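You operate a simulated robot arm through the tools that you are given. There is no shell and no other tool. Be economical: measure what you need, move in short steps, check, and stop when the job is done.

The job below is to be done with a simulated two-armed robot. You get a single attempt, and the scene is never put back.

Task
Clamp drive 257, swap its blue stick for the yellow cap, then free it again.
Fine: leave the stick beside the clamp.

Only the result counts: the job must be done as asked and must still hold three seconds after the hand-in. Knocking over, shifting, dropping, spilling or breaking anything else fails it. Lids that push on must go on centred and level and be pressed home; caps that screw on are set level and turned clockwise until they are tight.

Robot
Two 7-joint arms with fingered hands on one trunk that stands fixed in place. Base frame: the origin is at the foot of the trunk, x ahead of it, y to its left, z up; the work surface is at about z = 720. Lengths are in mm, angles in degrees, forces in N, time in s.
The left shoulder is at [40, 146, 1105], the right one opposite. With the tool pointing down near the work surface each hand reaches from about 280 to 720 mm from the base axis, measured 20 degrees to its own side. Payload 4 kg a hand.
The TCP of each hand is the grasp point between the finger pads, 26 mm short of the fingertips. In the tool frame z runs along the fingers and y along their closing line. Largest opening 148 mm; the body of the gripper starts 73 mm behind the TCP. The gripper is a hand of 3 fingers: y runs from the thumb to the fingers, the wrist lies at [0, 0, -224] in the tool frame, and closing takes about 1.5 s.
Orientation is that of the tool frame in the base frame, as [roll, pitch, yaw] about the fixed x, y, z axes, in that order (R = Rz(yaw) Ry(pitch) Rx(roll)). With the fingers straight down and closing along the base's y, the tool's x points along the base's -x, its y along +y and its z along -z.

Tools
- The arms move only by the tool move_arm. It takes "left_motion", "right_motion" or both (then of equal length, played together; a hand with none holds still); each is a list that holds one entry, the list of rows, each a list of 7 numbers: the shift along the base's x, y, z in mm, then the turn, a rotation vector about the base's x, y, z in degrees, then the gripper command, from -1 (shut) to 1 (fully open), values between in proportion. In form: [[[dx, dy, dz, rx, ry, rz, hand], ...]]. A call has 1 to 12 rows; each row is the pose to reach, as a shift and turn from the pose commanded when the call began. A row lasts 0.2 s, in which the tool goes at most 50 mm and 8.6 degrees; a call with a longer step from one row to the next is refused whole, and so is a gripper value outside its range. A pose out of reach is approached as far as the arm can. The call stops where the force on the tool passes 90 N (or 10 N more than at its start, if that is more) or the arm is blocked; 0.2 s more then pass. The fingers move at their own pace (about 108 mm/s each) and stop on an object; they squeeze with about 22 N. The grip force told is the motor's: it shows also when the fingers shut on nothing. Time passes only in rows, and 0.2 s behind the last, so rows that repeat a pose let the fingers close. The reply holds the time, the measured pose of the TCP, the force on the tool along the base axes, the opening and the grip force, in the units named above and with some noise, with the torque about the TCP (base axes, N m) and any sound that the robot's microphone picked up, and new pictures: "pictures" is both (left out), scene, wrist or none (wrist: the cameras of the hands that moved).
- Cameras (640 x 400 px; columns grow to the right, rows downward): "scene" is now at [109.7, -8.1, 1337.6]; the picture's right is [-0.10, -1.00, 0.00], its down [-0.52, 0.05, -0.85] and it looks along [0.85, -0.08, -0.52] (base axes); focal length 226 px, centre (320, 200). "left" rides on the left gripper at [-68, -39, -90] in its tool frame; the picture's right is [0.50, -0.87, 0.00], its down [0.65, 0.38, -0.65] and it looks along [0.57, 0.33, 0.76] (tool axes); focal length 222 px, centre (320, 200). "right" rides on the right gripper at [68, -39, -90] in its tool frame; the picture's right is [0.50, 0.87, 0.00], its down [-0.66, 0.38, -0.65] and it looks along [-0.57, 0.33, 0.76] (tool axes); focal length 222 px, centre (320, 200). There is no depth. A picture from a camera that has moved, and an enlarged one, comes with that camera's place and axes in the base frame and with its lens.
- raise_lower(by): slides the trunk up (or, below 0, down) by that many mm; the arms and the scene camera ride with it, the base frame stays. It gives what a move gives, with no picture.
- hand_shape(shape, hand): the hand has 3 fingers and takes this shape, open, in about a second: jaw (thumb against the fingers, like two jaws); tri (thumb and two fingers); tip (a fingertip pinch); poke (one finger out to press); point (the index stretched); flat (the hand flat); cup (the hand cupped); fist (a fist). The gripper value then closes the fingers along that shape, each until it touches; the sizes above hold for jaw. It gives what a move gives, with no picture.
- aim_head(pan, tilt): turns the head with the scene camera to pan (to the left, within 86 degrees either way) and tilt (down, from -29 to 69), counted from straight ahead of the robot. It gives what a move gives, and a new picture of the scene camera.
- zoom(camera, box): a new picture of the part [left, top, right, bottom] of that camera's present view, enlarged. No time passes.
- finish_job(): hands the job in; it is judged then, once.

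Go step by step. Nothing tells you positions but the pictures and the camera data: compare them with the known pose of the tool, close in by small moves and look again before you grip or let go. The budget is 120 turns and 200 pictures, counting those below and the enlarged ones. Unless the task says otherwise, let go and move clear before handing in, and close with one line.

The tools are called after "Request:" as a command line: name --argument value ..., lists and objects as JSON in quotes. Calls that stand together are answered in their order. move_arm: Moves the arms, as the interface text tells. Its arguments: {"type":"object","properties":{"left_motion":{"type":"array"},"right_motion":{"type":"array"},"pictures":{"type":"string","enum":["both","scene","wrist","none"]}},"required":[]} The other tools are called the same way: raise_lower (by) slides the trunk up or down; hand_shape (shape, hand) gives the hand a shape; aim_head (pan, tilt) turns the head that bears the scene camera; zoom (camera, box) takes an enlarged picture of a part of a camera's view; finish_job () hands the job in.

At the start:

```text
time: 0.0
left_tcp_pos: [436.1, 117.4, 1212.1]
left_tcp_rot: [-180.0, 0.0, -179.9]
left_force: [-0.8, -0.1, -0.1]
left_moment: [-0.01, -0.01, -0.06]
left_opening: 147.8
left_grip_force: 0.1
left_shape: jaw
right_tcp_pos: [315.4, -214.9, 1233.7]
right_tcp_rot: [180.0, 0.0, -179.9]
right_force: [-0.2, 0.5, 0.2]
right_moment: [0.01, 0.0, -0.03]
right_opening: 147.7
right_grip_force: 0.1
right_shape: jaw
trunk travel left (down, up): [-275.0, 231.0]
head pan, tilt: [-5.5, 31.4]
```

scene: 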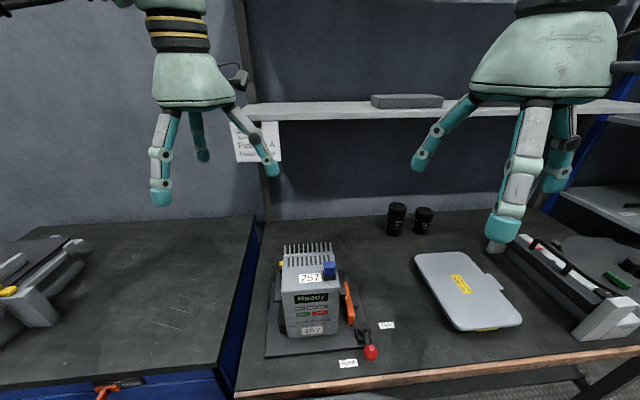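
right: 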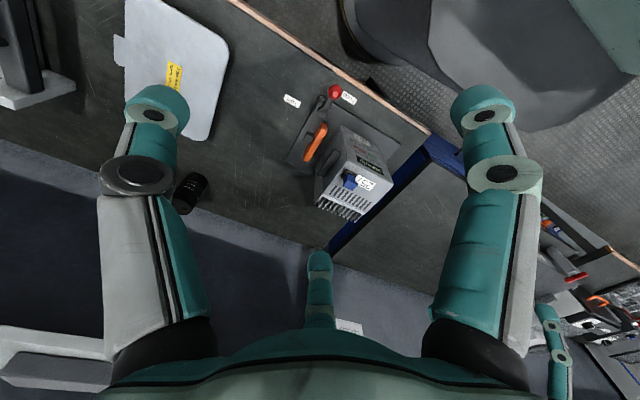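
left: 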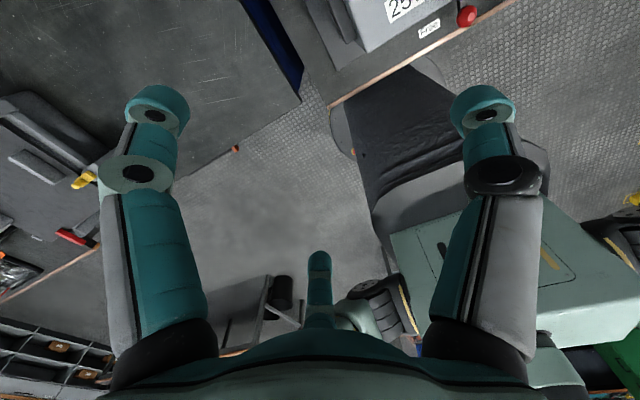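

I see drive 257 in a clamp fixture with a red-knobbed lever and an orange part, and a blue stick on top. I'll look closer first.

Request:
zoom --camera "scene" --box '[250, 230, 410, 380]'

Request:
zoom --camera "right" --box '[270, 70, 430, 240]'

Request:
zoom --camera "scene" --box '[380, 190, 640, 350]'

```text
2.67 times, centred on (330, 305) of scene
camera zoom: at [109.7, -8.1, 1337.6], right [-0.1, -1.0, 0.0], down [-0.52, 0.05, -0.85], along [0.85, -0.08, -0.52], focal length 603 px, centre (293, -80)
```

zoom: 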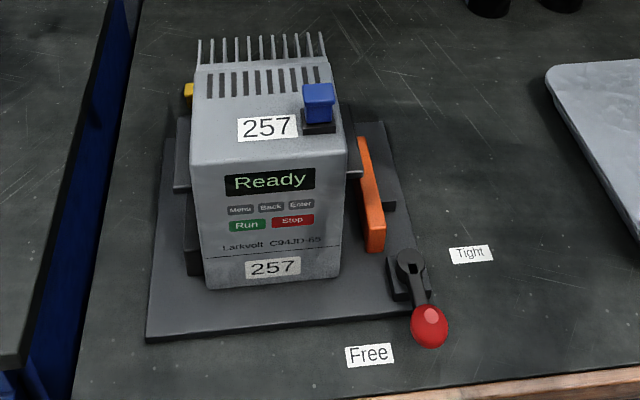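

```text
2.35 times, centred on (350, 155) of right
camera zoom: at [247.5, -252.9, 1324.9], right [-0.5, 0.87, 0.0], down [0.66, 0.38, 0.65], along [0.57, 0.33, -0.76], focal length 523 px, centre (249, 306)
```

zoom: 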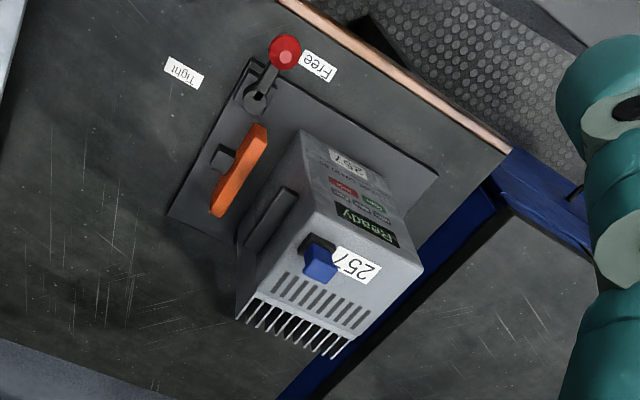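

```text
2.46 times, centred on (510, 270) of scene
camera zoom: at [109.7, -8.1, 1337.6], right [-0.1, -1.0, 0.0], down [-0.52, 0.05, -0.85], along [0.85, -0.08, -0.52], focal length 556 px, centre (-148, 28)
```

zoom: 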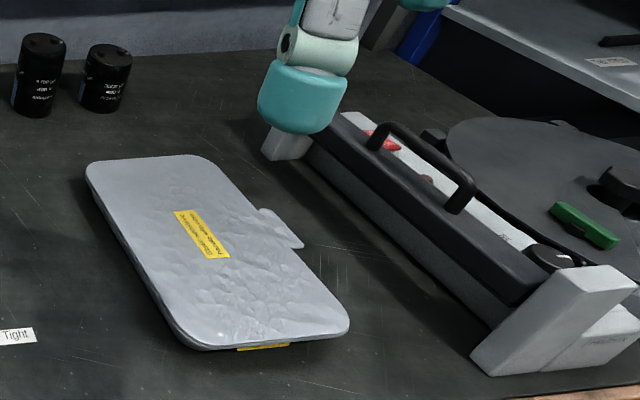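

The yellow cap isn't obvious yet: there's a bit of yellow left behind the drive, and another under the grey cover. I'll zoom on each.

Request:
zoom --camera "scene" --box '[410, 245, 530, 335]'

Request:
zoom --camera "scene" --box '[262, 240, 342, 290]'

Request:
zoom --camera "right" --box '[110, 0, 230, 140]'

```text
4.44 times, centred on (470, 290) of scene
camera zoom: at [109.7, -8.1, 1337.6], right [-0.1, -1.0, 0.0], down [-0.52, 0.05, -0.85], along [0.85, -0.08, -0.52], focal length 1004 px, centre (-347, -200)
```

zoom: 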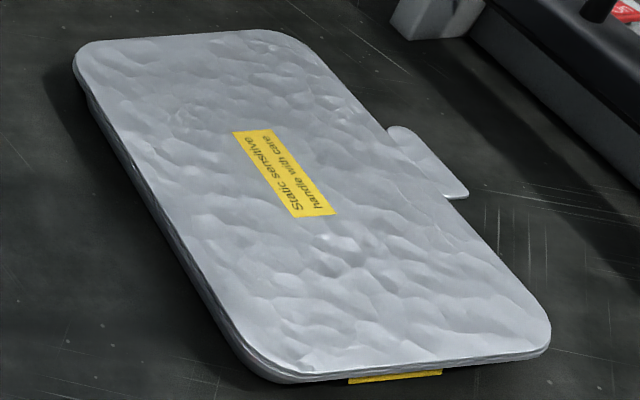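

```text
8.00 times, centred on (302, 265) of scene
camera zoom: at [109.7, -8.1, 1337.6], right [-0.1, -1.0, 0.0], down [-0.52, 0.05, -0.85], along [0.85, -0.08, -0.52], focal length 1808 px, centre (464, -320)
```

zoom: 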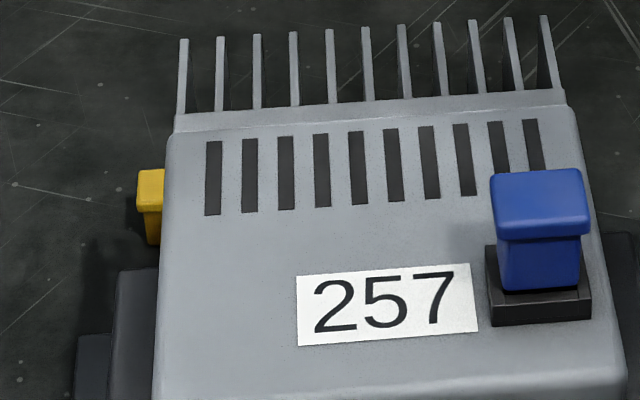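

```text
2.86 times, centred on (170, 70) of right
camera zoom: at [247.5, -252.9, 1324.9], right [-0.5, 0.87, 0.0], down [0.66, 0.38, 0.65], along [0.57, 0.33, -0.76], focal length 635 px, centre (749, 571)
```

zoom: 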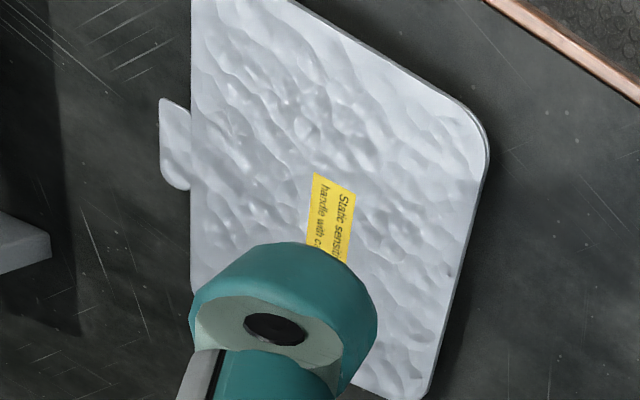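

The yellow cap seems to stand behind-left of the drive; blue stick head is near (452, -62, 958). I'll move the left hand aside and bring the right-hand camera over to look behind the drive.

Request:
move_arm --left_motion '[[[0, 40, 0, 0, 0, 0, 1], [0, 80, 0, 0, 0, 0, 1], [0, 120, 0, 0, 0, 0, 1], [0, 160, 0, 0, 0, 0, 1], [0, 200, 0, 0, 0, 0, 1], [0, 220, 0, 0, 0, 0, 1], [0, 220, 0, 0, 0, 0, 1], [0, 220, 0, 0, 0, 0, 1]]]' --right_motion '[[[20, 0, 0, 0, 0, 0, 1], [40, 10, 0, 0, 0, 0, 1], [60, 50, 0, 0, 0, 0, 1], [80, 90, 0, 0, 0, 0, 1], [100, 130, 0, 0, 0, 0, 1], [125, 170, 0, 0, 0, 0, 1], [145, 205, 0, 0, 0, 0, 1], [165, 235, 0, 0, 0, 0, 1]]]'

```text
time: 1.8
left_tcp_pos: [437.6, 339.9, 1211.3]
left_tcp_rot: [-179.8, 0.0, -179.9]
left_force: [-1.0, -0.6, -0.3]
left_moment: [-0.01, 0.01, 0.02]
left_opening: 148.0
left_grip_force: 0.1
left_shape: jaw
right_tcp_pos: [483.9, 19.8, 1232.4]
right_tcp_rot: [-179.9, 0.0, -179.9]
right_force: [-0.9, 0.3, -0.4]
right_moment: [0.0, 0.02, 0.01]
right_opening: 148.0
right_grip_force: 0.1
right_shape: jaw
trunk travel left (down, up): [-275.0, 231.0]
head pan, tilt: [-5.5, 31.4]
camera scene: at [110.1, -5.8, 1337.6], right [-0.1, -1.0, 0.0], down [-0.52, 0.05, -0.85], along [0.85, -0.08, -0.52], focal length 226 px, centre (320, 200)
camera right: at [415.8, -18.0, 1323.9], right [-0.5, 0.86, 0.0], down [0.65, 0.38, 0.65], along [0.57, 0.33, -0.76], focal length 222 px, centre (320, 200)
camera left: at [503.8, 300.1, 1301.2], right [-0.5, -0.87, 0.0], down [-0.66, 0.38, 0.65], along [-0.57, 0.32, -0.76], focal length 222 px, centre (320, 200)
```

scene: 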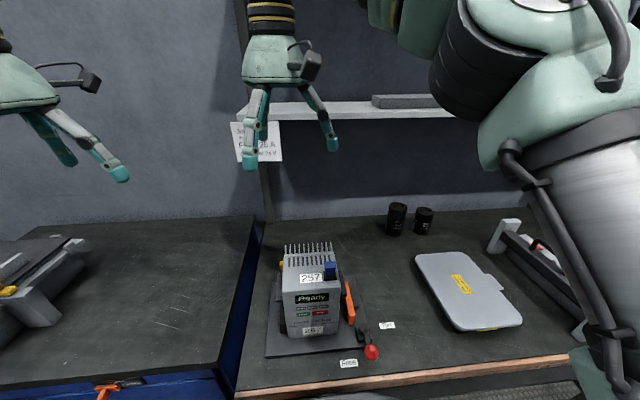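
right: 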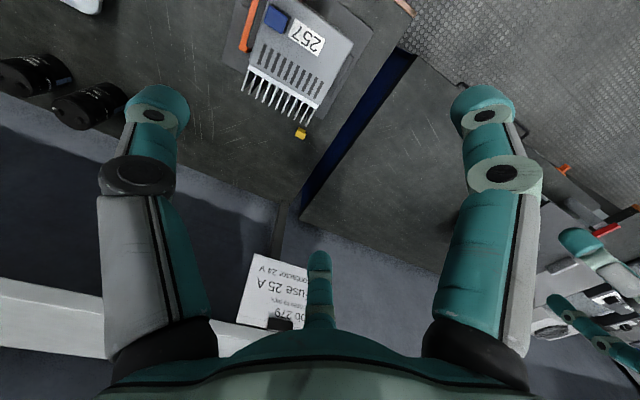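
left: 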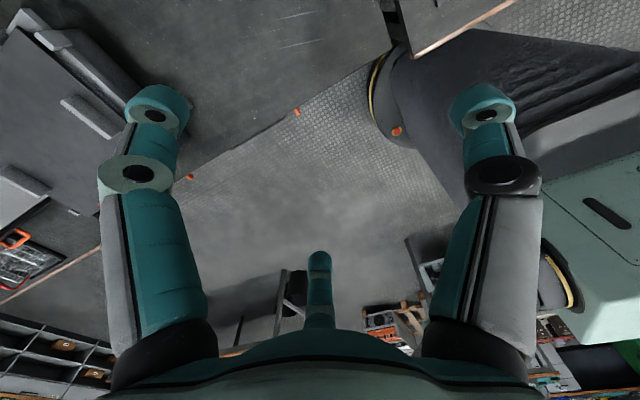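

Request:
zoom --camera "right" --box '[220, 0, 380, 150]'

Request:
zoom --camera "right" --box '[270, 110, 330, 150]'

Request:
zoom --camera "right" --box '[230, 240, 330, 340]'

```text
2.67 times, centred on (300, 75) of right
camera zoom: at [415.8, -18.0, 1323.9], right [-0.5, 0.86, 0.0], down [0.65, 0.38, 0.65], along [0.57, 0.33, -0.76], focal length 592 px, centre (373, 533)
```

zoom: 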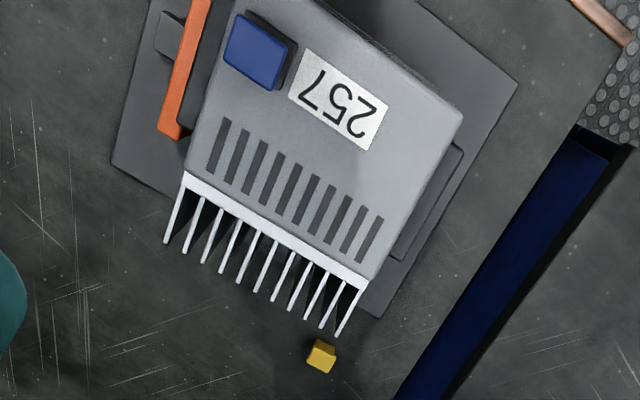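

```text
10.00 times, centred on (300, 130) of right
camera zoom: at [415.8, -18.0, 1323.9], right [-0.5, 0.86, 0.0], down [0.65, 0.38, 0.65], along [0.57, 0.33, -0.76], focal length 2221 px, centre (520, 900)
```

zoom: 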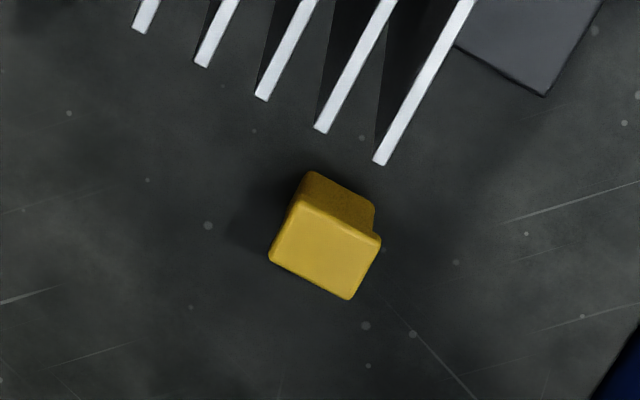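

```text
4.00 times, centred on (280, 290) of right
camera zoom: at [415.8, -18.0, 1323.9], right [-0.5, 0.86, 0.0], down [0.65, 0.38, 0.65], along [0.57, 0.33, -0.76], focal length 888 px, centre (480, -160)
```

zoom: 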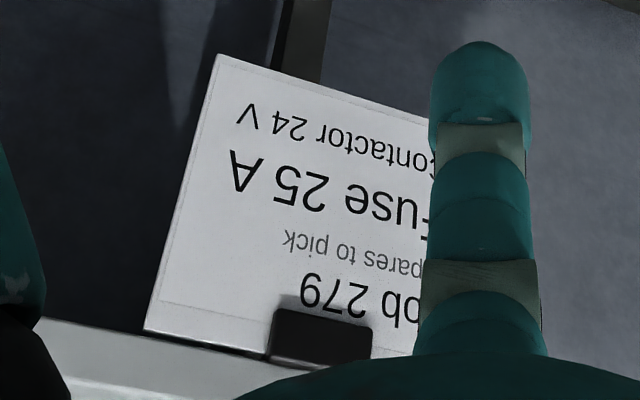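

The yellow cap stands on the bench behind the drive near (665, 67), best reached by the left hand. The lever knob is near (357, -150, 775), with the pivot at about (412, -147); it must swing from "Free" towards "Tight" on the right. I'll bring the right hand over the knob and look.

Request:
move_arm --right_motion '[[[-25, -30, 0, 0, 0, 0, 0], [-50, -60, 0, 0, 0, 0, 0], [-75, -90, 0, 0, 0, 0, 0], [-105, -120, 0, 0, 0, 0, 0], [-135, -150, 0, 0, 0, 0, 0], [-144, -170, -30, 0, 0, 0, 0], [-144, -170, -75, 0, 0, 0, 0], [-144, -170, -120, 0, 0, 0, 0], [-144, -170, -165, 0, 0, 0, 0], [-144, -170, -210, 0, 0, 0, 0], [-144, -170, -250, 0, 0, 0, 0]]]'

```text
time: 4.2
left_tcp_pos: [436.7, 336.5, 1211.4]
left_tcp_rot: [180.0, -0.1, -179.9]
left_force: [0.3, 0.2, -0.5]
left_moment: [-0.01, 0.01, -0.03]
left_opening: 147.8
left_grip_force: 0.0
left_shape: jaw
right_tcp_pos: [339.7, -149.2, 983.7]
right_tcp_rot: [179.9, 0.1, 180.0]
right_force: [0.0, 0.5, 0.3]
right_moment: [0.0, 0.01, -0.04]
right_opening: 74.5
right_grip_force: 0.0
right_shape: jaw
trunk travel left (down, up): [-275.0, 231.0]
head pan, tilt: [-5.5, 31.4]
camera scene: at [110.4, -8.4, 1337.5], right [-0.1, -1.0, 0.0], down [-0.52, 0.05, -0.85], along [0.85, -0.08, -0.52], focal length 226 px, centre (320, 200)
camera right: at [271.0, -186.8, 1073.7], right [-0.5, 0.87, 0.0], down [0.66, 0.38, 0.65], along [0.57, 0.33, -0.76], focal length 222 px, centre (320, 200)
```

scene: 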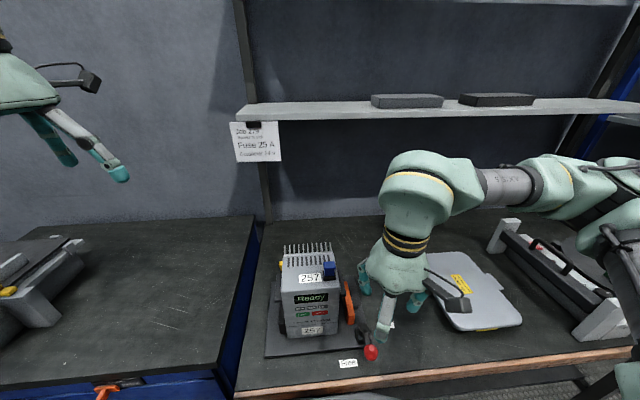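
right: 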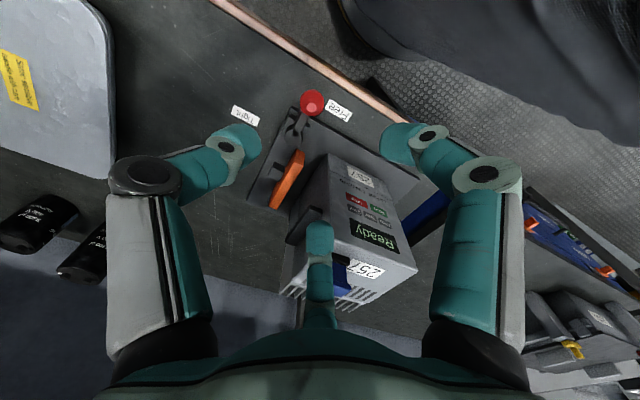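

The jaw shape's two fingers look widely spread, so before gripping small parts I'll check what the "tri" and "tip" shapes look like when closing on nothing.

Request:
move_arm --right_motion '[[[0, 0, 0, 0, 0, 0, -0.8], [0, 0, 0, 0, 0, 0, -0.8], [0, 0, 0, 0, 0, 0, -0.8], [0, 0, 0, 0, 0, 0, -0.8]]]' --pictures "wrist"

Request:
hand_shape --shape "tip" --hand "right"

Request:
move_arm --right_motion '[[[0, 0, 0, 0, 0, 0, -0.5], [0, 0, 0, 0, 0, 0, -0.5], [0, 0, 0, 0, 0, 0, -0.5], [0, 0, 0, 0, 0, 0, -0.5]]]' --pictures "wrist"

```text
time: 5.2
left_tcp_pos: [437.0, 336.0, 1211.9]
left_tcp_rot: [-179.9, -0.1, -179.9]
left_force: [-0.3, 0.5, 0.4]
left_moment: [-0.01, -0.03, -0.02]
left_opening: 148.0
left_grip_force: 0.0
left_shape: jaw
right_tcp_pos: [338.8, -148.8, 982.9]
right_tcp_rot: [-180.0, 0.0, -179.9]
right_force: [0.1, -0.2, -0.3]
right_moment: [-0.01, -0.01, -0.04]
right_opening: 15.3
right_grip_force: 0.1
right_shape: jaw
trunk travel left (down, up): [-275.0, 231.0]
head pan, tilt: [-5.5, 31.4]
camera right: at [270.7, -186.5, 1074.4], right [-0.5, 0.87, 0.0], down [0.66, 0.38, 0.65], along [0.57, 0.33, -0.76], focal length 222 px, centre (320, 200)
```

right: 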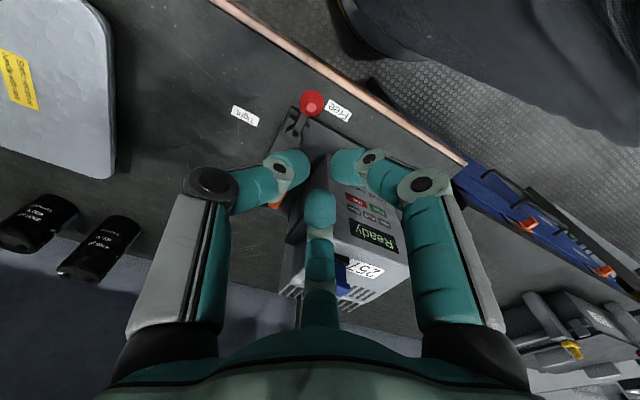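

```text
time: 6.1
left_tcp_pos: [435.1, 336.0, 1211.7]
left_tcp_rot: [179.9, 0.1, -179.9]
left_force: [0.5, 0.4, 0.9]
left_moment: [0.02, -0.03, 0.03]
left_opening: 147.9
left_grip_force: 0.1
left_shape: jaw
right_tcp_pos: [338.8, -148.0, 983.4]
right_tcp_rot: [179.9, -0.1, -179.8]
right_force: [0.0, -0.7, 0.0]
right_moment: [0.0, -0.01, -0.02]
right_opening: 147.8
right_grip_force: 0.0
right_shape: tip
trunk travel left (down, up): [-275.0, 231.0]
head pan, tilt: [-5.5, 31.4]
```

```text
time: 7.1
left_tcp_pos: [437.1, 335.8, 1212.4]
left_tcp_rot: [-179.9, -0.1, -179.8]
left_force: [0.5, -0.3, 0.2]
left_moment: [-0.01, -0.01, 0.02]
left_opening: 147.9
left_grip_force: 0.0
left_shape: jaw
right_tcp_pos: [338.5, -148.5, 982.8]
right_tcp_rot: [179.9, 0.0, -179.9]
right_force: [-0.2, -0.3, -0.7]
right_moment: [-0.02, -0.01, 0.02]
right_opening: 37.6
right_grip_force: 0.2
right_shape: tip
trunk travel left (down, up): [-275.0, 231.0]
head pan, tilt: [-5.5, 31.4]
camera right: at [270.6, -186.5, 1074.4], right [-0.5, 0.87, 0.0], down [0.66, 0.38, 0.65], along [0.57, 0.33, -0.76], focal length 222 px, centre (320, 200)
```

right: 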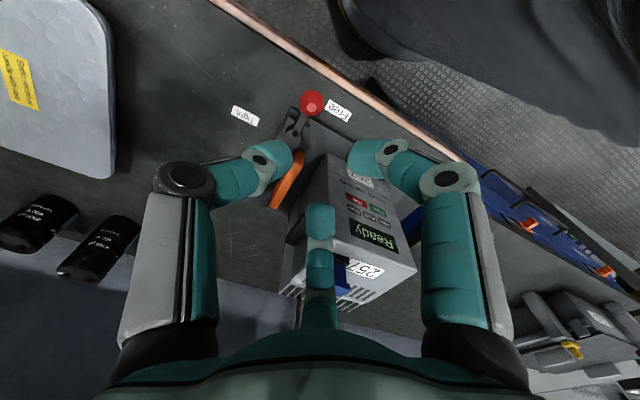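

Fingers converge reasonably on closing, so jaw is usable. I'll close the right hand and place it on the drive side of the knob, to push the lever round to Tight.

Request:
hand_shape --shape "jaw" --hand "right"

Request:
move_arm --right_motion '[[[0, 0, 0, 0, 0, 0, -1], [0, 20, 0, 0, 0, 0, -1], [5, 42, -20, 0, 0, 0, -1], [5, 42, -50, 0, 0, 0, -1], [5, 42, -80, 0, 0, 0, -1], [5, 42, -110, 0, 0, 0, -1], [5, 42, -140, 0, 0, 0, -1], [5, 42, -160, 0, 0, 0, -1]]]'

```text
time: 8.0
left_tcp_pos: [437.3, 337.5, 1211.9]
left_tcp_rot: [180.0, 0.0, -179.9]
left_force: [0.6, 0.1, 0.4]
left_moment: [0.01, 0.02, -0.02]
left_opening: 147.9
left_grip_force: 0.1
left_shape: jaw
right_tcp_pos: [339.5, -148.9, 983.8]
right_tcp_rot: [180.0, 0.1, -179.9]
right_force: [1.0, -0.3, -0.6]
right_moment: [0.02, 0.0, 0.01]
right_opening: 147.7
right_grip_force: 0.0
right_shape: jaw
trunk travel left (down, up): [-275.0, 231.0]
head pan, tilt: [-5.5, 31.4]
```

```text
time: 9.8
left_tcp_pos: [435.6, 336.3, 1211.9]
left_tcp_rot: [-180.0, 0.0, -180.0]
left_force: [-1.3, -0.5, -0.5]
left_moment: [0.01, -0.03, -0.01]
left_opening: 147.9
left_grip_force: 0.1
left_shape: jaw
right_tcp_pos: [341.5, -108.2, 824.2]
right_tcp_rot: [-180.0, 0.0, -179.9]
right_force: [0.3, -0.4, 0.7]
right_moment: [-0.01, 0.0, -0.01]
right_opening: 0.2
right_grip_force: 22.1
right_shape: jaw
trunk travel left (down, up): [-275.0, 231.0]
head pan, tilt: [-5.5, 31.4]
camera scene: at [109.8, -8.0, 1337.6], right [-0.1, -1.0, 0.0], down [-0.52, 0.05, -0.85], along [0.85, -0.08, -0.52], focal length 226 px, centre (320, 200)
camera right: at [273.3, -145.5, 914.6], right [-0.5, 0.87, 0.0], down [0.66, 0.38, 0.65], along [0.57, 0.33, -0.76], focal length 222 px, centre (320, 200)
```

scene: 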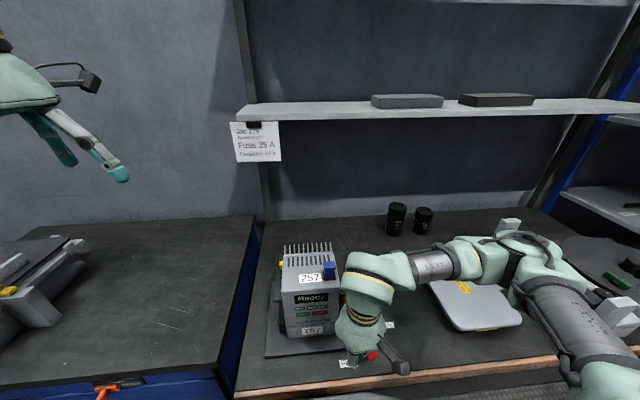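
right: 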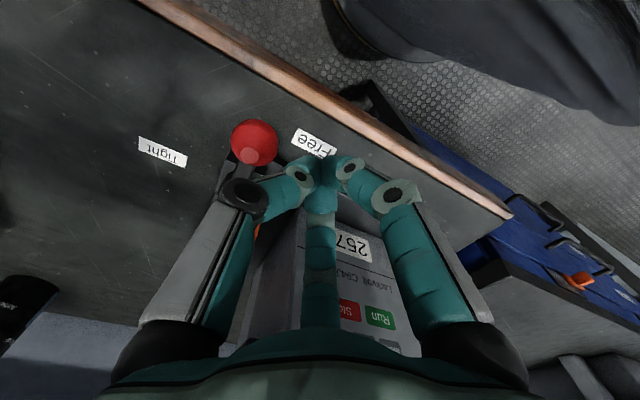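

Knob is confirmed at about (355, -150). I'll lower beside it and push round the arc.

Request:
move_arm --right_motion '[[[0, 0, -20, 0, 0, 0, -1], [0, 0, -40, 0, 0, 0, -1], [6, -12, -40, 0, 0, 0, -1], [8, -27, -40, 0, 0, 0, -1], [6, -43, -40, 0, 0, 0, -1], [8, -58, -40, 0, 0, 0, -1], [12, -71, -40, 0, 0, 0, -1]]]'

```text
time: 11.4
left_tcp_pos: [437.2, 335.5, 1212.1]
left_tcp_rot: [-179.9, 0.0, -179.9]
left_force: [0.4, 0.3, 0.1]
left_moment: [0.03, -0.01, 0.01]
left_opening: 147.8
left_grip_force: 0.0
left_shape: jaw
right_tcp_pos: [352.8, -179.6, 785.4]
right_tcp_rot: [-180.0, 0.0, -179.8]
right_force: [-2.0, 2.5, -1.4]
right_moment: [0.01, 0.04, 0.02]
right_opening: 0.0
right_grip_force: 21.9
right_shape: jaw
trunk travel left (down, up): [-275.0, 231.0]
head pan, tilt: [-5.5, 31.4]
camera scene: at [109.7, -8.0, 1337.6], right [-0.1, -1.0, 0.0], down [-0.52, 0.05, -0.85], along [0.85, -0.08, -0.52], focal length 226 px, centre (320, 200)
camera right: at [284.6, -217.4, 875.9], right [-0.5, 0.87, 0.0], down [0.66, 0.38, 0.65], along [0.57, 0.33, -0.76], focal length 222 px, centre (320, 200)
```

scene: 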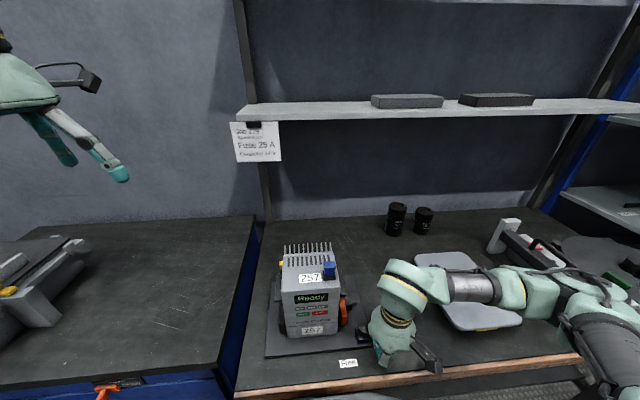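
right: 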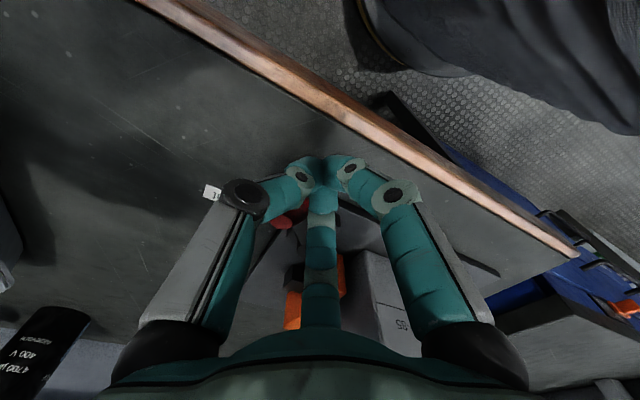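

The lever moves easily; continuing until it stops.

Request:
move_arm --right_motion '[[[3, -7, 0, 0, 0, 0, -1], [5, -12, 0, 0, 0, 0, -1], [9, -18, 0, 0, 0, 0, -1], [13, -24, 0, 0, 0, 0, -1], [20, -29, 0, 0, 0, 0, -1], [29, -33, 0, 0, 0, 0, -1]]]'

Request:
zoom --camera "right" --box '[200, 120, 400, 340]'

```text
time: 12.8
left_tcp_pos: [433.4, 338.5, 1211.9]
left_tcp_rot: [-179.9, 0.1, -179.9]
left_force: [-0.6, -0.5, -0.5]
left_moment: [-0.01, -0.04, -0.01]
left_opening: 147.8
left_grip_force: 0.2
left_shape: jaw
right_tcp_pos: [378.5, -210.6, 784.0]
right_tcp_rot: [-179.9, -0.6, -179.8]
right_force: [-15.7, 15.7, -6.3]
right_moment: [-0.14, 0.16, 0.3]
right_opening: 0.0
right_grip_force: 21.9
right_shape: jaw
trunk travel left (down, up): [-275.0, 231.0]
head pan, tilt: [-5.5, 31.4]
camera scene: at [106.7, -5.3, 1337.8], right [-0.1, -1.0, 0.0], down [-0.52, 0.05, -0.85], along [0.85, -0.08, -0.52], focal length 226 px, centre (320, 200)
camera right: at [310.4, -248.3, 875.5], right [-0.5, 0.86, 0.0], down [0.66, 0.38, 0.65], along [0.56, 0.33, -0.76], focal length 222 px, centre (320, 200)
```

scene: 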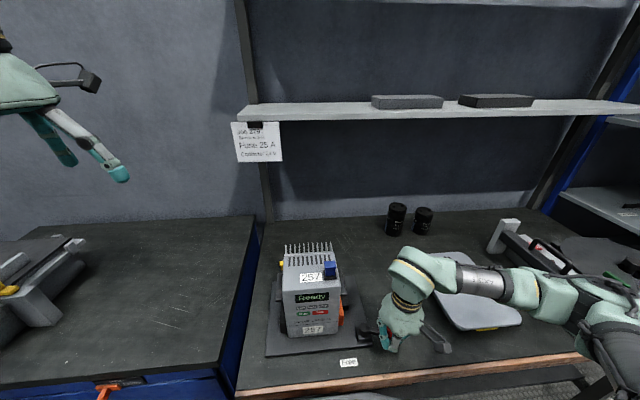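
right: 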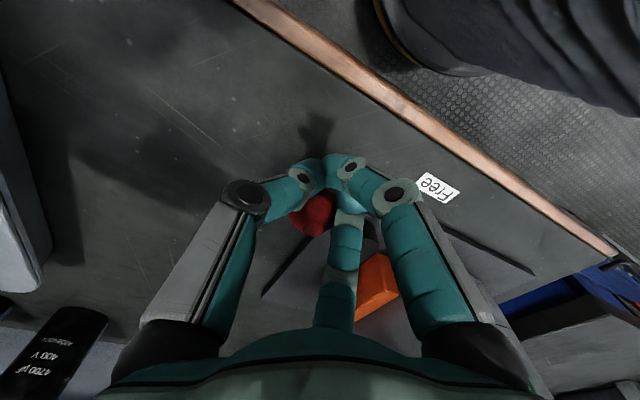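

```text
1.82 times, centred on (300, 230) of right
camera zoom: at [310.4, -248.3, 875.5], right [-0.5, 0.86, 0.0], down [0.66, 0.38, 0.65], along [0.56, 0.33, -0.76], focal length 404 px, centre (356, 146)
```

zoom: 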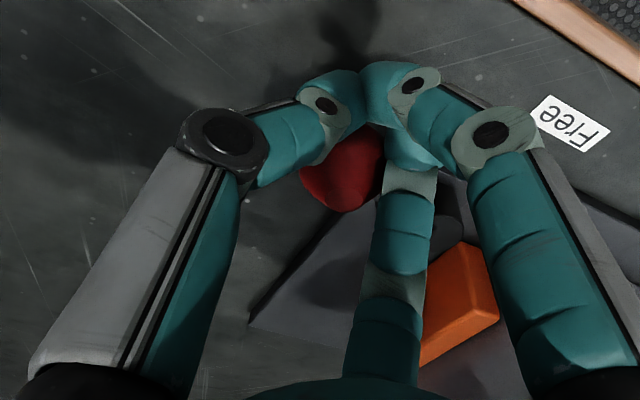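

Resistance is building (about 22 N), with the knob near (400, -202). I'll push a little further.

Request:
move_arm --right_motion '[[[4, -1, 0, 0, 0, 0, -1], [8, -2, 0, 0, 0, 0, -1], [12, -2, 0, 0, 0, 0, -1], [16, -2, 0, 0, 0, 0, -1]]]'

```text
time: 13.8
left_tcp_pos: [428.6, 338.3, 1214.4]
left_tcp_rot: [-179.9, 0.5, -179.9]
left_force: [-0.4, 0.1, -0.3]
left_moment: [0.02, -0.02, -0.04]
left_opening: 148.1
left_grip_force: 0.0
left_shape: jaw
right_tcp_pos: [381.7, -211.4, 783.0]
right_tcp_rot: [-179.9, -2.1, -179.6]
right_force: [-65.7, 19.0, -3.4]
right_moment: [-0.26, 0.92, 0.38]
right_opening: 0.1
right_grip_force: 22.3
right_shape: jaw
trunk travel left (down, up): [-275.0, 231.0]
head pan, tilt: [-5.5, 31.4]
camera scene: at [100.1, -5.6, 1338.4], right [-0.1, -1.0, 0.0], down [-0.51, 0.05, -0.86], along [0.85, -0.08, -0.51], focal length 226 px, centre (320, 200)
camera right: at [316.4, -249.4, 877.3], right [-0.51, 0.86, 0.02], down [0.68, 0.38, 0.63], along [0.54, 0.33, -0.78], focal length 222 px, centre (320, 200)
```

scene: 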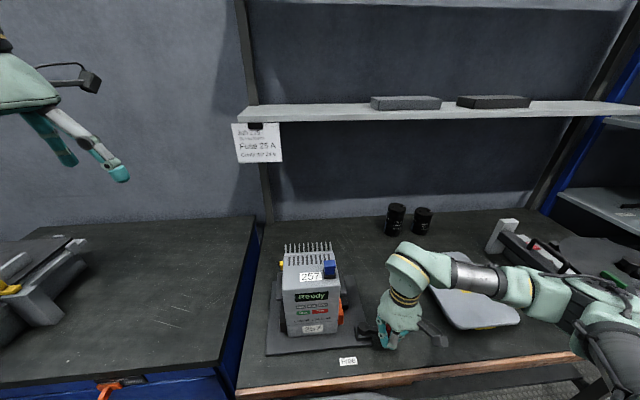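
right: 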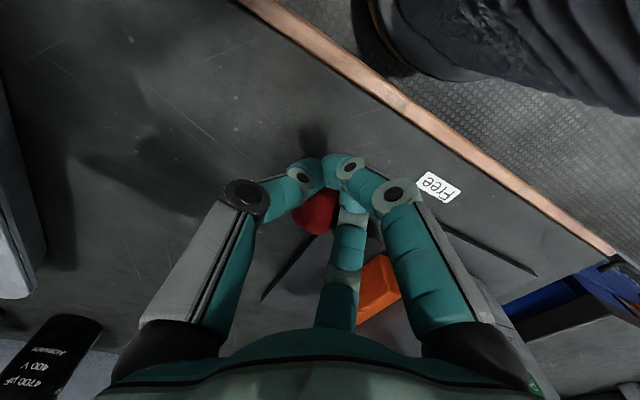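

Hard stop at 65 N: it's tight. I'll back off, lift clear and look at the clamp.

Request:
move_arm --right_motion '[[[-16, 0, 0, 0, 0, 0, -1], [-40, -2, 0, 0, 0, 0, -1], [-50, -4, 30, 0, 0, 0, -1], [-50, -4, 75, 0, 0, 0, -1], [-50, -4, 120, 0, 0, 0, -1], [-50, -4, 165, 0, 0, 0, 0], [-50, -4, 210, 0, 0, 0, 0], [-50, 20, 255, 0, 0, 0, 0], [-50, 20, 300, 0, 0, 0, 0]]]'

Request:
zoom --camera "scene" --box '[250, 230, 410, 380]'

Request:
zoom --camera "right" --box '[200, 60, 440, 320]'

```text
refused: row 8 steps farther than a row can; nothing moved
```

```text
2.67 times, centred on (330, 305) of scene
camera zoom: at [100.1, -5.6, 1338.4], right [-0.1, -1.0, 0.0], down [-0.51, 0.05, -0.86], along [0.85, -0.08, -0.51], focal length 603 px, centre (293, -80)
```

zoom: 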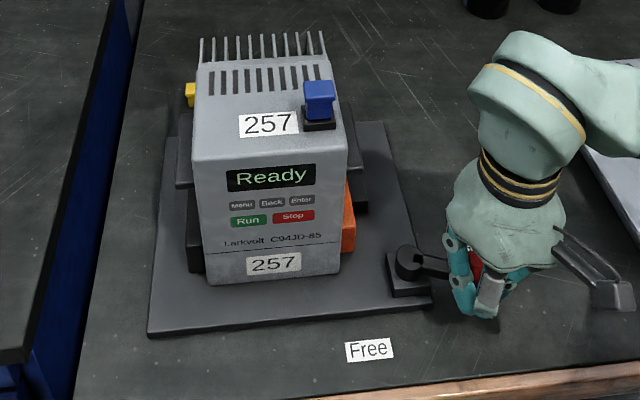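

```text
1.54 times, centred on (320, 190) of right
camera zoom: at [316.4, -249.4, 877.3], right [-0.51, 0.86, 0.02], down [0.68, 0.38, 0.63], along [0.54, 0.33, -0.78], focal length 342 px, centre (320, 215)
```

zoom: 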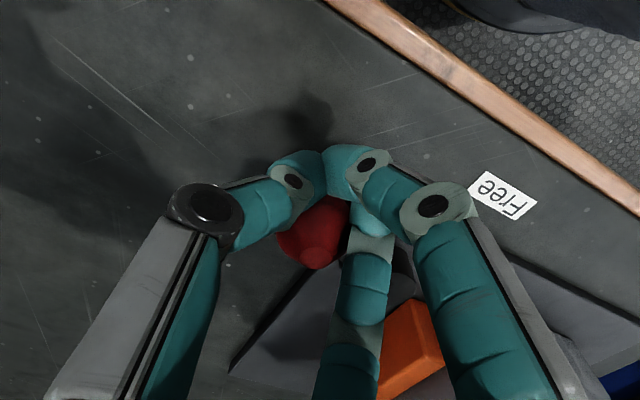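

The orange jaw now presses on the drive. Backing off in smaller steps.

Request:
move_arm --right_motion '[[[-16, 0, 0, 0, 0, 0, -1], [-40, -2, 0, 0, 0, 0, -1], [-50, -4, 30, 0, 0, 0, -1], [-50, -4, 75, 0, 0, 0, -1], [-50, -4, 120, 0, 0, 0, -1], [-50, -4, 165, 0, 0, 0, 0], [-50, -4, 210, 0, 0, 0, 0], [-50, -4, 255, 0, 0, 0, 0], [-30, 30, 280, 0, 0, 0, 0], [-10, 60, 290, 0, 0, 0, 0]]]'

Request:
zoom --camera "scene" --box '[250, 230, 410, 380]'

```text
time: 16.0
left_tcp_pos: [437.3, 336.6, 1211.9]
left_tcp_rot: [-179.9, -0.2, -179.9]
left_force: [-0.2, 1.0, -0.4]
left_moment: [0.01, 0.01, -0.01]
left_opening: 147.8
left_grip_force: 0.1
left_shape: jaw
right_tcp_pos: [391.5, -152.7, 1073.1]
right_tcp_rot: [-180.0, -0.1, -180.0]
right_force: [0.1, -0.3, -0.9]
right_moment: [-0.01, 0.01, 0.01]
right_opening: 73.8
right_grip_force: 0.0
right_shape: jaw
trunk travel left (down, up): [-275.0, 231.0]
head pan, tilt: [-5.5, 31.4]
camera scene: at [110.3, -6.8, 1337.6], right [-0.1, -1.0, 0.0], down [-0.52, 0.05, -0.85], along [0.85, -0.08, -0.52], focal length 226 px, centre (320, 200)
camera right: at [323.1, -190.5, 1165.0], right [-0.5, 0.87, 0.0], down [0.66, 0.38, 0.65], along [0.56, 0.33, -0.76], focal length 222 px, centre (320, 200)
```

scene: 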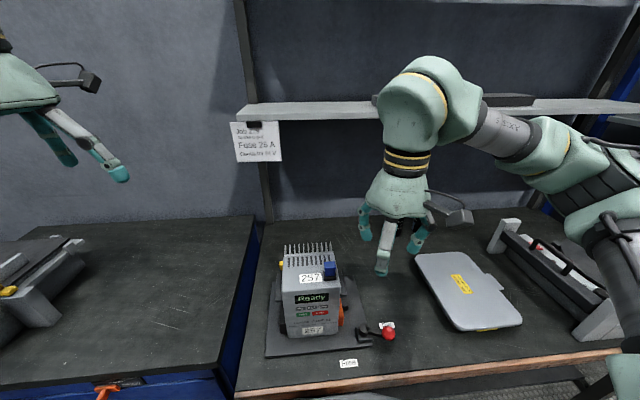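
right: 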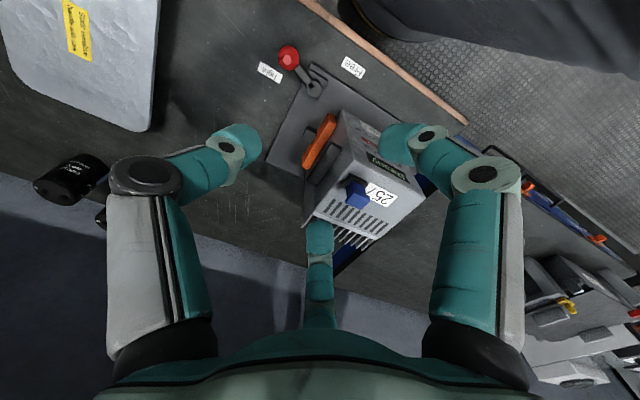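

```text
2.67 times, centred on (330, 305) of scene
camera zoom: at [110.3, -6.8, 1337.6], right [-0.1, -1.0, 0.0], down [-0.52, 0.05, -0.85], along [0.85, -0.08, -0.52], focal length 603 px, centre (293, -80)
```

zoom: 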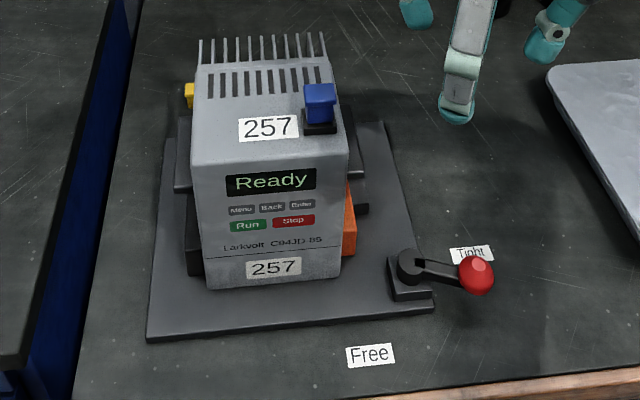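

Clamped. Next I measure the blue stick in both cameras.

Request:
zoom --camera "right" --box '[310, 150, 430, 250]'

Request:
zoom --camera "scene" --box '[270, 240, 350, 300]'

```text
4.00 times, centred on (370, 200) of right
camera zoom: at [323.1, -190.5, 1165.0], right [-0.5, 0.87, 0.0], down [0.66, 0.38, 0.65], along [0.56, 0.33, -0.76], focal length 888 px, centre (120, 200)
```

zoom: 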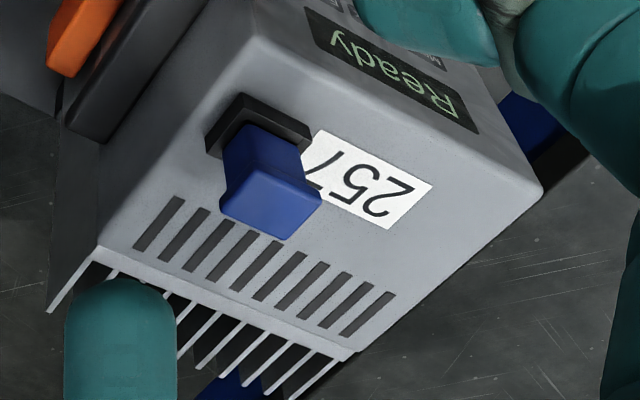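

```text
6.67 times, centred on (310, 270) of scene
camera zoom: at [110.3, -6.8, 1337.6], right [-0.1, -1.0, 0.0], down [-0.52, 0.05, -0.85], along [0.85, -0.08, -0.52], focal length 1507 px, centre (387, -267)
```

zoom: 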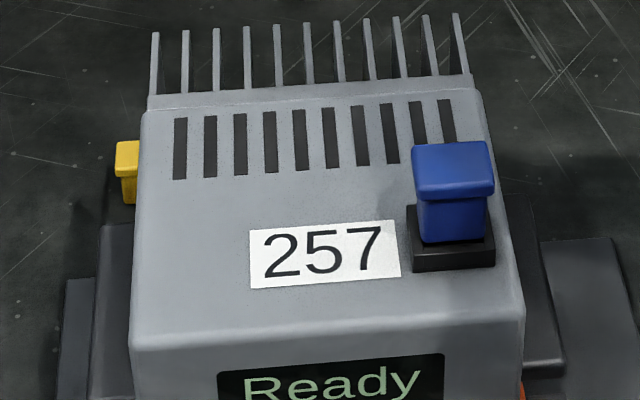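

The blue head's top centre comes out at (455, -62, 958), about 26 × 21 mm, with the drive yaw near 0. I'll hover the right hand over it and check.

Request:
move_arm --right_motion '[[[20, 30, 0, 0, 0, 0, -0.1], [42, 60, -10, 0, 0, 0, -0.1], [63, 91, -30, 0, 0, 0, -0.1], [63, 91, -65, 0, 0, 0, -0.1]]]'

Request:
zoom --camera "right" --box '[240, 100, 400, 250]'

Request:
zoom --camera "scene" --box '[270, 220, 390, 300]'

```text
time: 17.0
left_tcp_pos: [437.3, 335.8, 1211.7]
left_tcp_rot: [-179.9, 0.0, -179.9]
left_force: [0.7, -0.2, -0.2]
left_moment: [0.02, -0.01, -0.02]
left_opening: 148.1
left_grip_force: 0.0
left_shape: jaw
right_tcp_pos: [453.0, -61.3, 1007.6]
right_tcp_rot: [179.9, 0.1, -180.0]
right_force: [0.2, -0.1, 1.0]
right_moment: [0.03, 0.02, -0.02]
right_opening: 66.9
right_grip_force: 0.0
right_shape: jaw
trunk travel left (down, up): [-275.0, 231.0]
head pan, tilt: [-5.5, 31.4]
camera scene: at [110.3, -8.9, 1337.5], right [-0.1, -1.0, 0.0], down [-0.52, 0.05, -0.85], along [0.85, -0.08, -0.52], focal length 226 px, centre (320, 200)
camera right: at [385.5, -99.9, 1098.5], right [-0.5, 0.87, 0.0], down [0.66, 0.38, 0.65], along [0.57, 0.33, -0.76], focal length 222 px, centre (320, 200)
```

scene: 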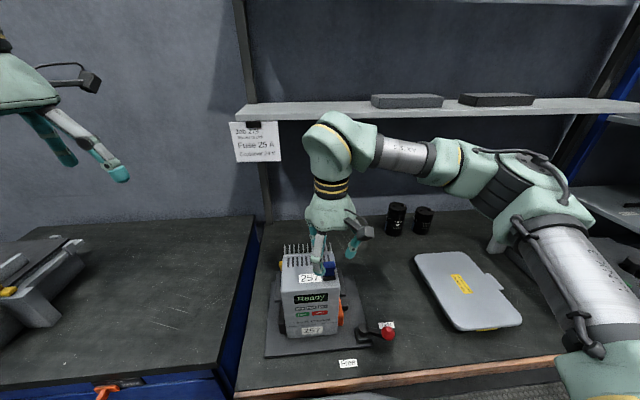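
right: 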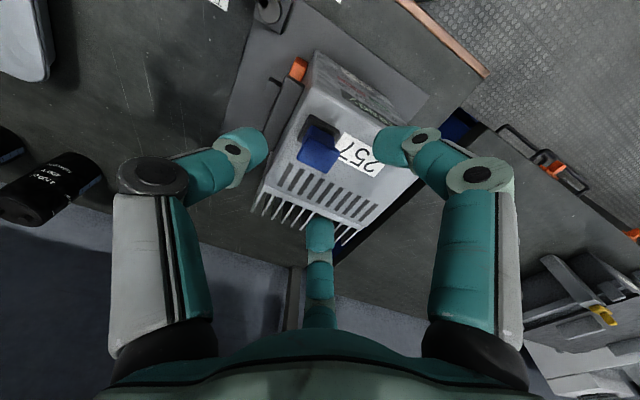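

```text
2.67 times, centred on (320, 175) of right
camera zoom: at [385.5, -99.9, 1098.5], right [-0.5, 0.87, 0.0], down [0.66, 0.38, 0.65], along [0.57, 0.33, -0.76], focal length 592 px, centre (320, 267)
```

zoom: 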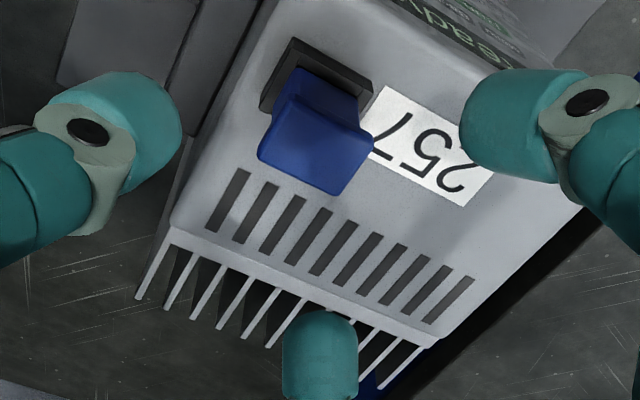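

```text
5.00 times, centred on (330, 260) of scene
camera zoom: at [110.3, -8.9, 1337.5], right [-0.1, -1.0, 0.0], down [-0.52, 0.05, -0.85], along [0.85, -0.08, -0.52], focal length 1130 px, centre (270, -100)
```

zoom: 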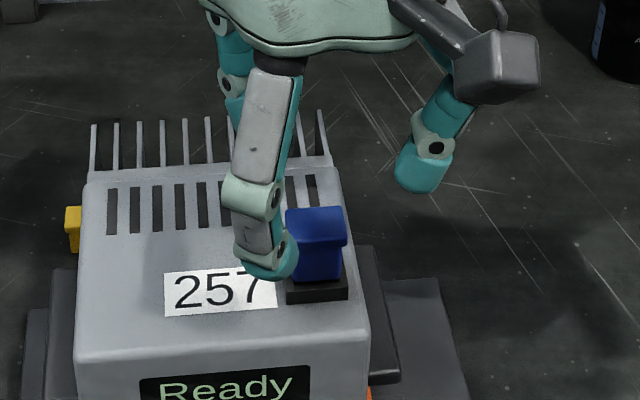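

Aligned within about 2 mm of (455, -61). I'll lower so the fingertips are just above the socket, then close.

Request:
move_arm --right_motion '[[[2, 0, -20, 0, 0, 0, -0.1], [2, 0, -38, 0, 0, 0, -0.1], [2, 0, -46, 0, 0, 0, -0.1], [2, 0, -46, 0, 0, 0, -1], [2, 0, -46, 0, 0, 0, -1], [2, 0, -46, 0, 0, 0, -1], [2, 0, -46, 0, 0, 0, -1]]]'

Request:
zoom --camera "right" --box '[240, 100, 400, 250]'

Request:
zoom --camera "scene" --box '[270, 220, 390, 300]'

```text
time: 18.6
left_tcp_pos: [437.0, 336.8, 1211.6]
left_tcp_rot: [-180.0, 0.0, -179.9]
left_force: [-0.2, 0.0, -0.4]
left_moment: [0.0, -0.03, -0.01]
left_opening: 147.9
left_grip_force: 0.0
left_shape: jaw
right_tcp_pos: [455.5, -62.9, 962.1]
right_tcp_rot: [-180.0, -0.1, 180.0]
right_force: [-0.6, -0.3, -4.6]
right_moment: [-0.05, 0.01, 0.02]
right_opening: 16.1
right_grip_force: 22.5
right_shape: jaw
trunk travel left (down, up): [-275.0, 231.0]
head pan, tilt: [-5.5, 31.4]
camera scene: at [110.1, -8.2, 1337.5], right [-0.1, -1.0, 0.0], down [-0.52, 0.05, -0.85], along [0.85, -0.08, -0.52], focal length 226 px, centre (320, 200)
camera right: at [386.2, -100.3, 1053.0], right [-0.5, 0.87, 0.0], down [0.66, 0.38, 0.65], along [0.56, 0.33, -0.76], focal length 222 px, centre (320, 200)
```

scene: 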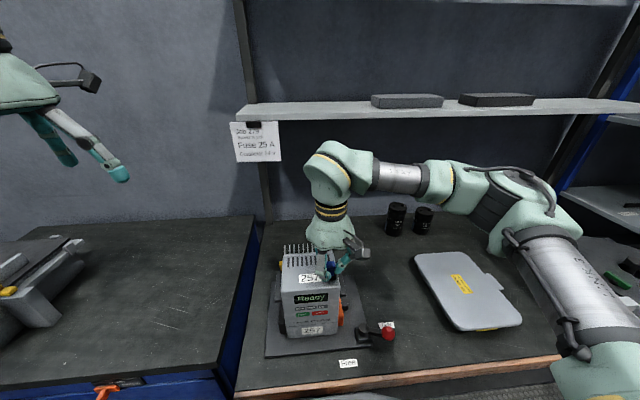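
right: 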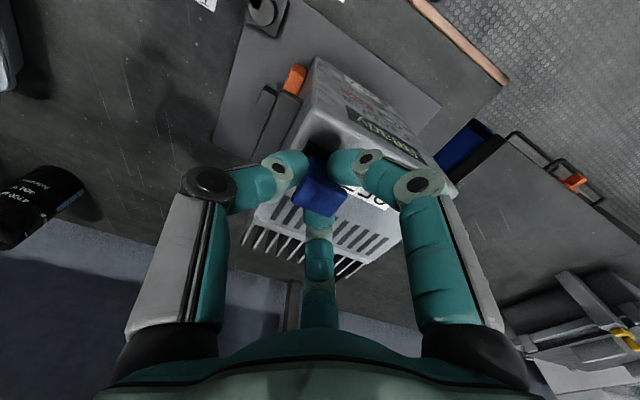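

```text
2.67 times, centred on (320, 175) of right
camera zoom: at [386.2, -100.3, 1053.0], right [-0.5, 0.87, 0.0], down [0.66, 0.38, 0.65], along [0.56, 0.33, -0.76], focal length 592 px, centre (320, 267)
```

zoom: 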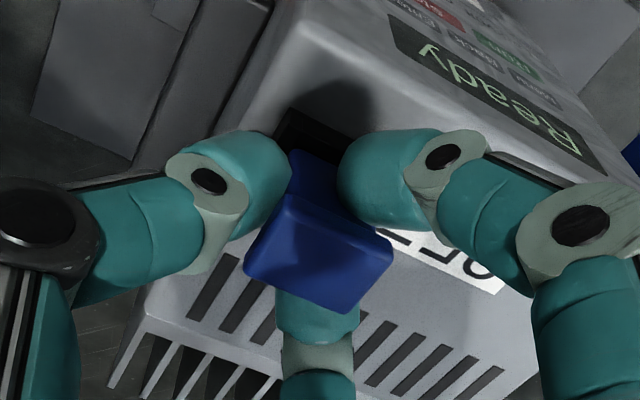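

```text
5.00 times, centred on (330, 260) of scene
camera zoom: at [110.1, -8.2, 1337.5], right [-0.1, -1.0, 0.0], down [-0.52, 0.05, -0.85], along [0.85, -0.08, -0.52], focal length 1130 px, centre (270, -100)
```

zoom: 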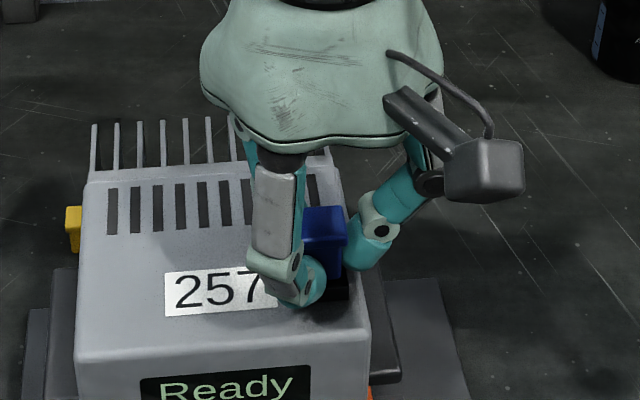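

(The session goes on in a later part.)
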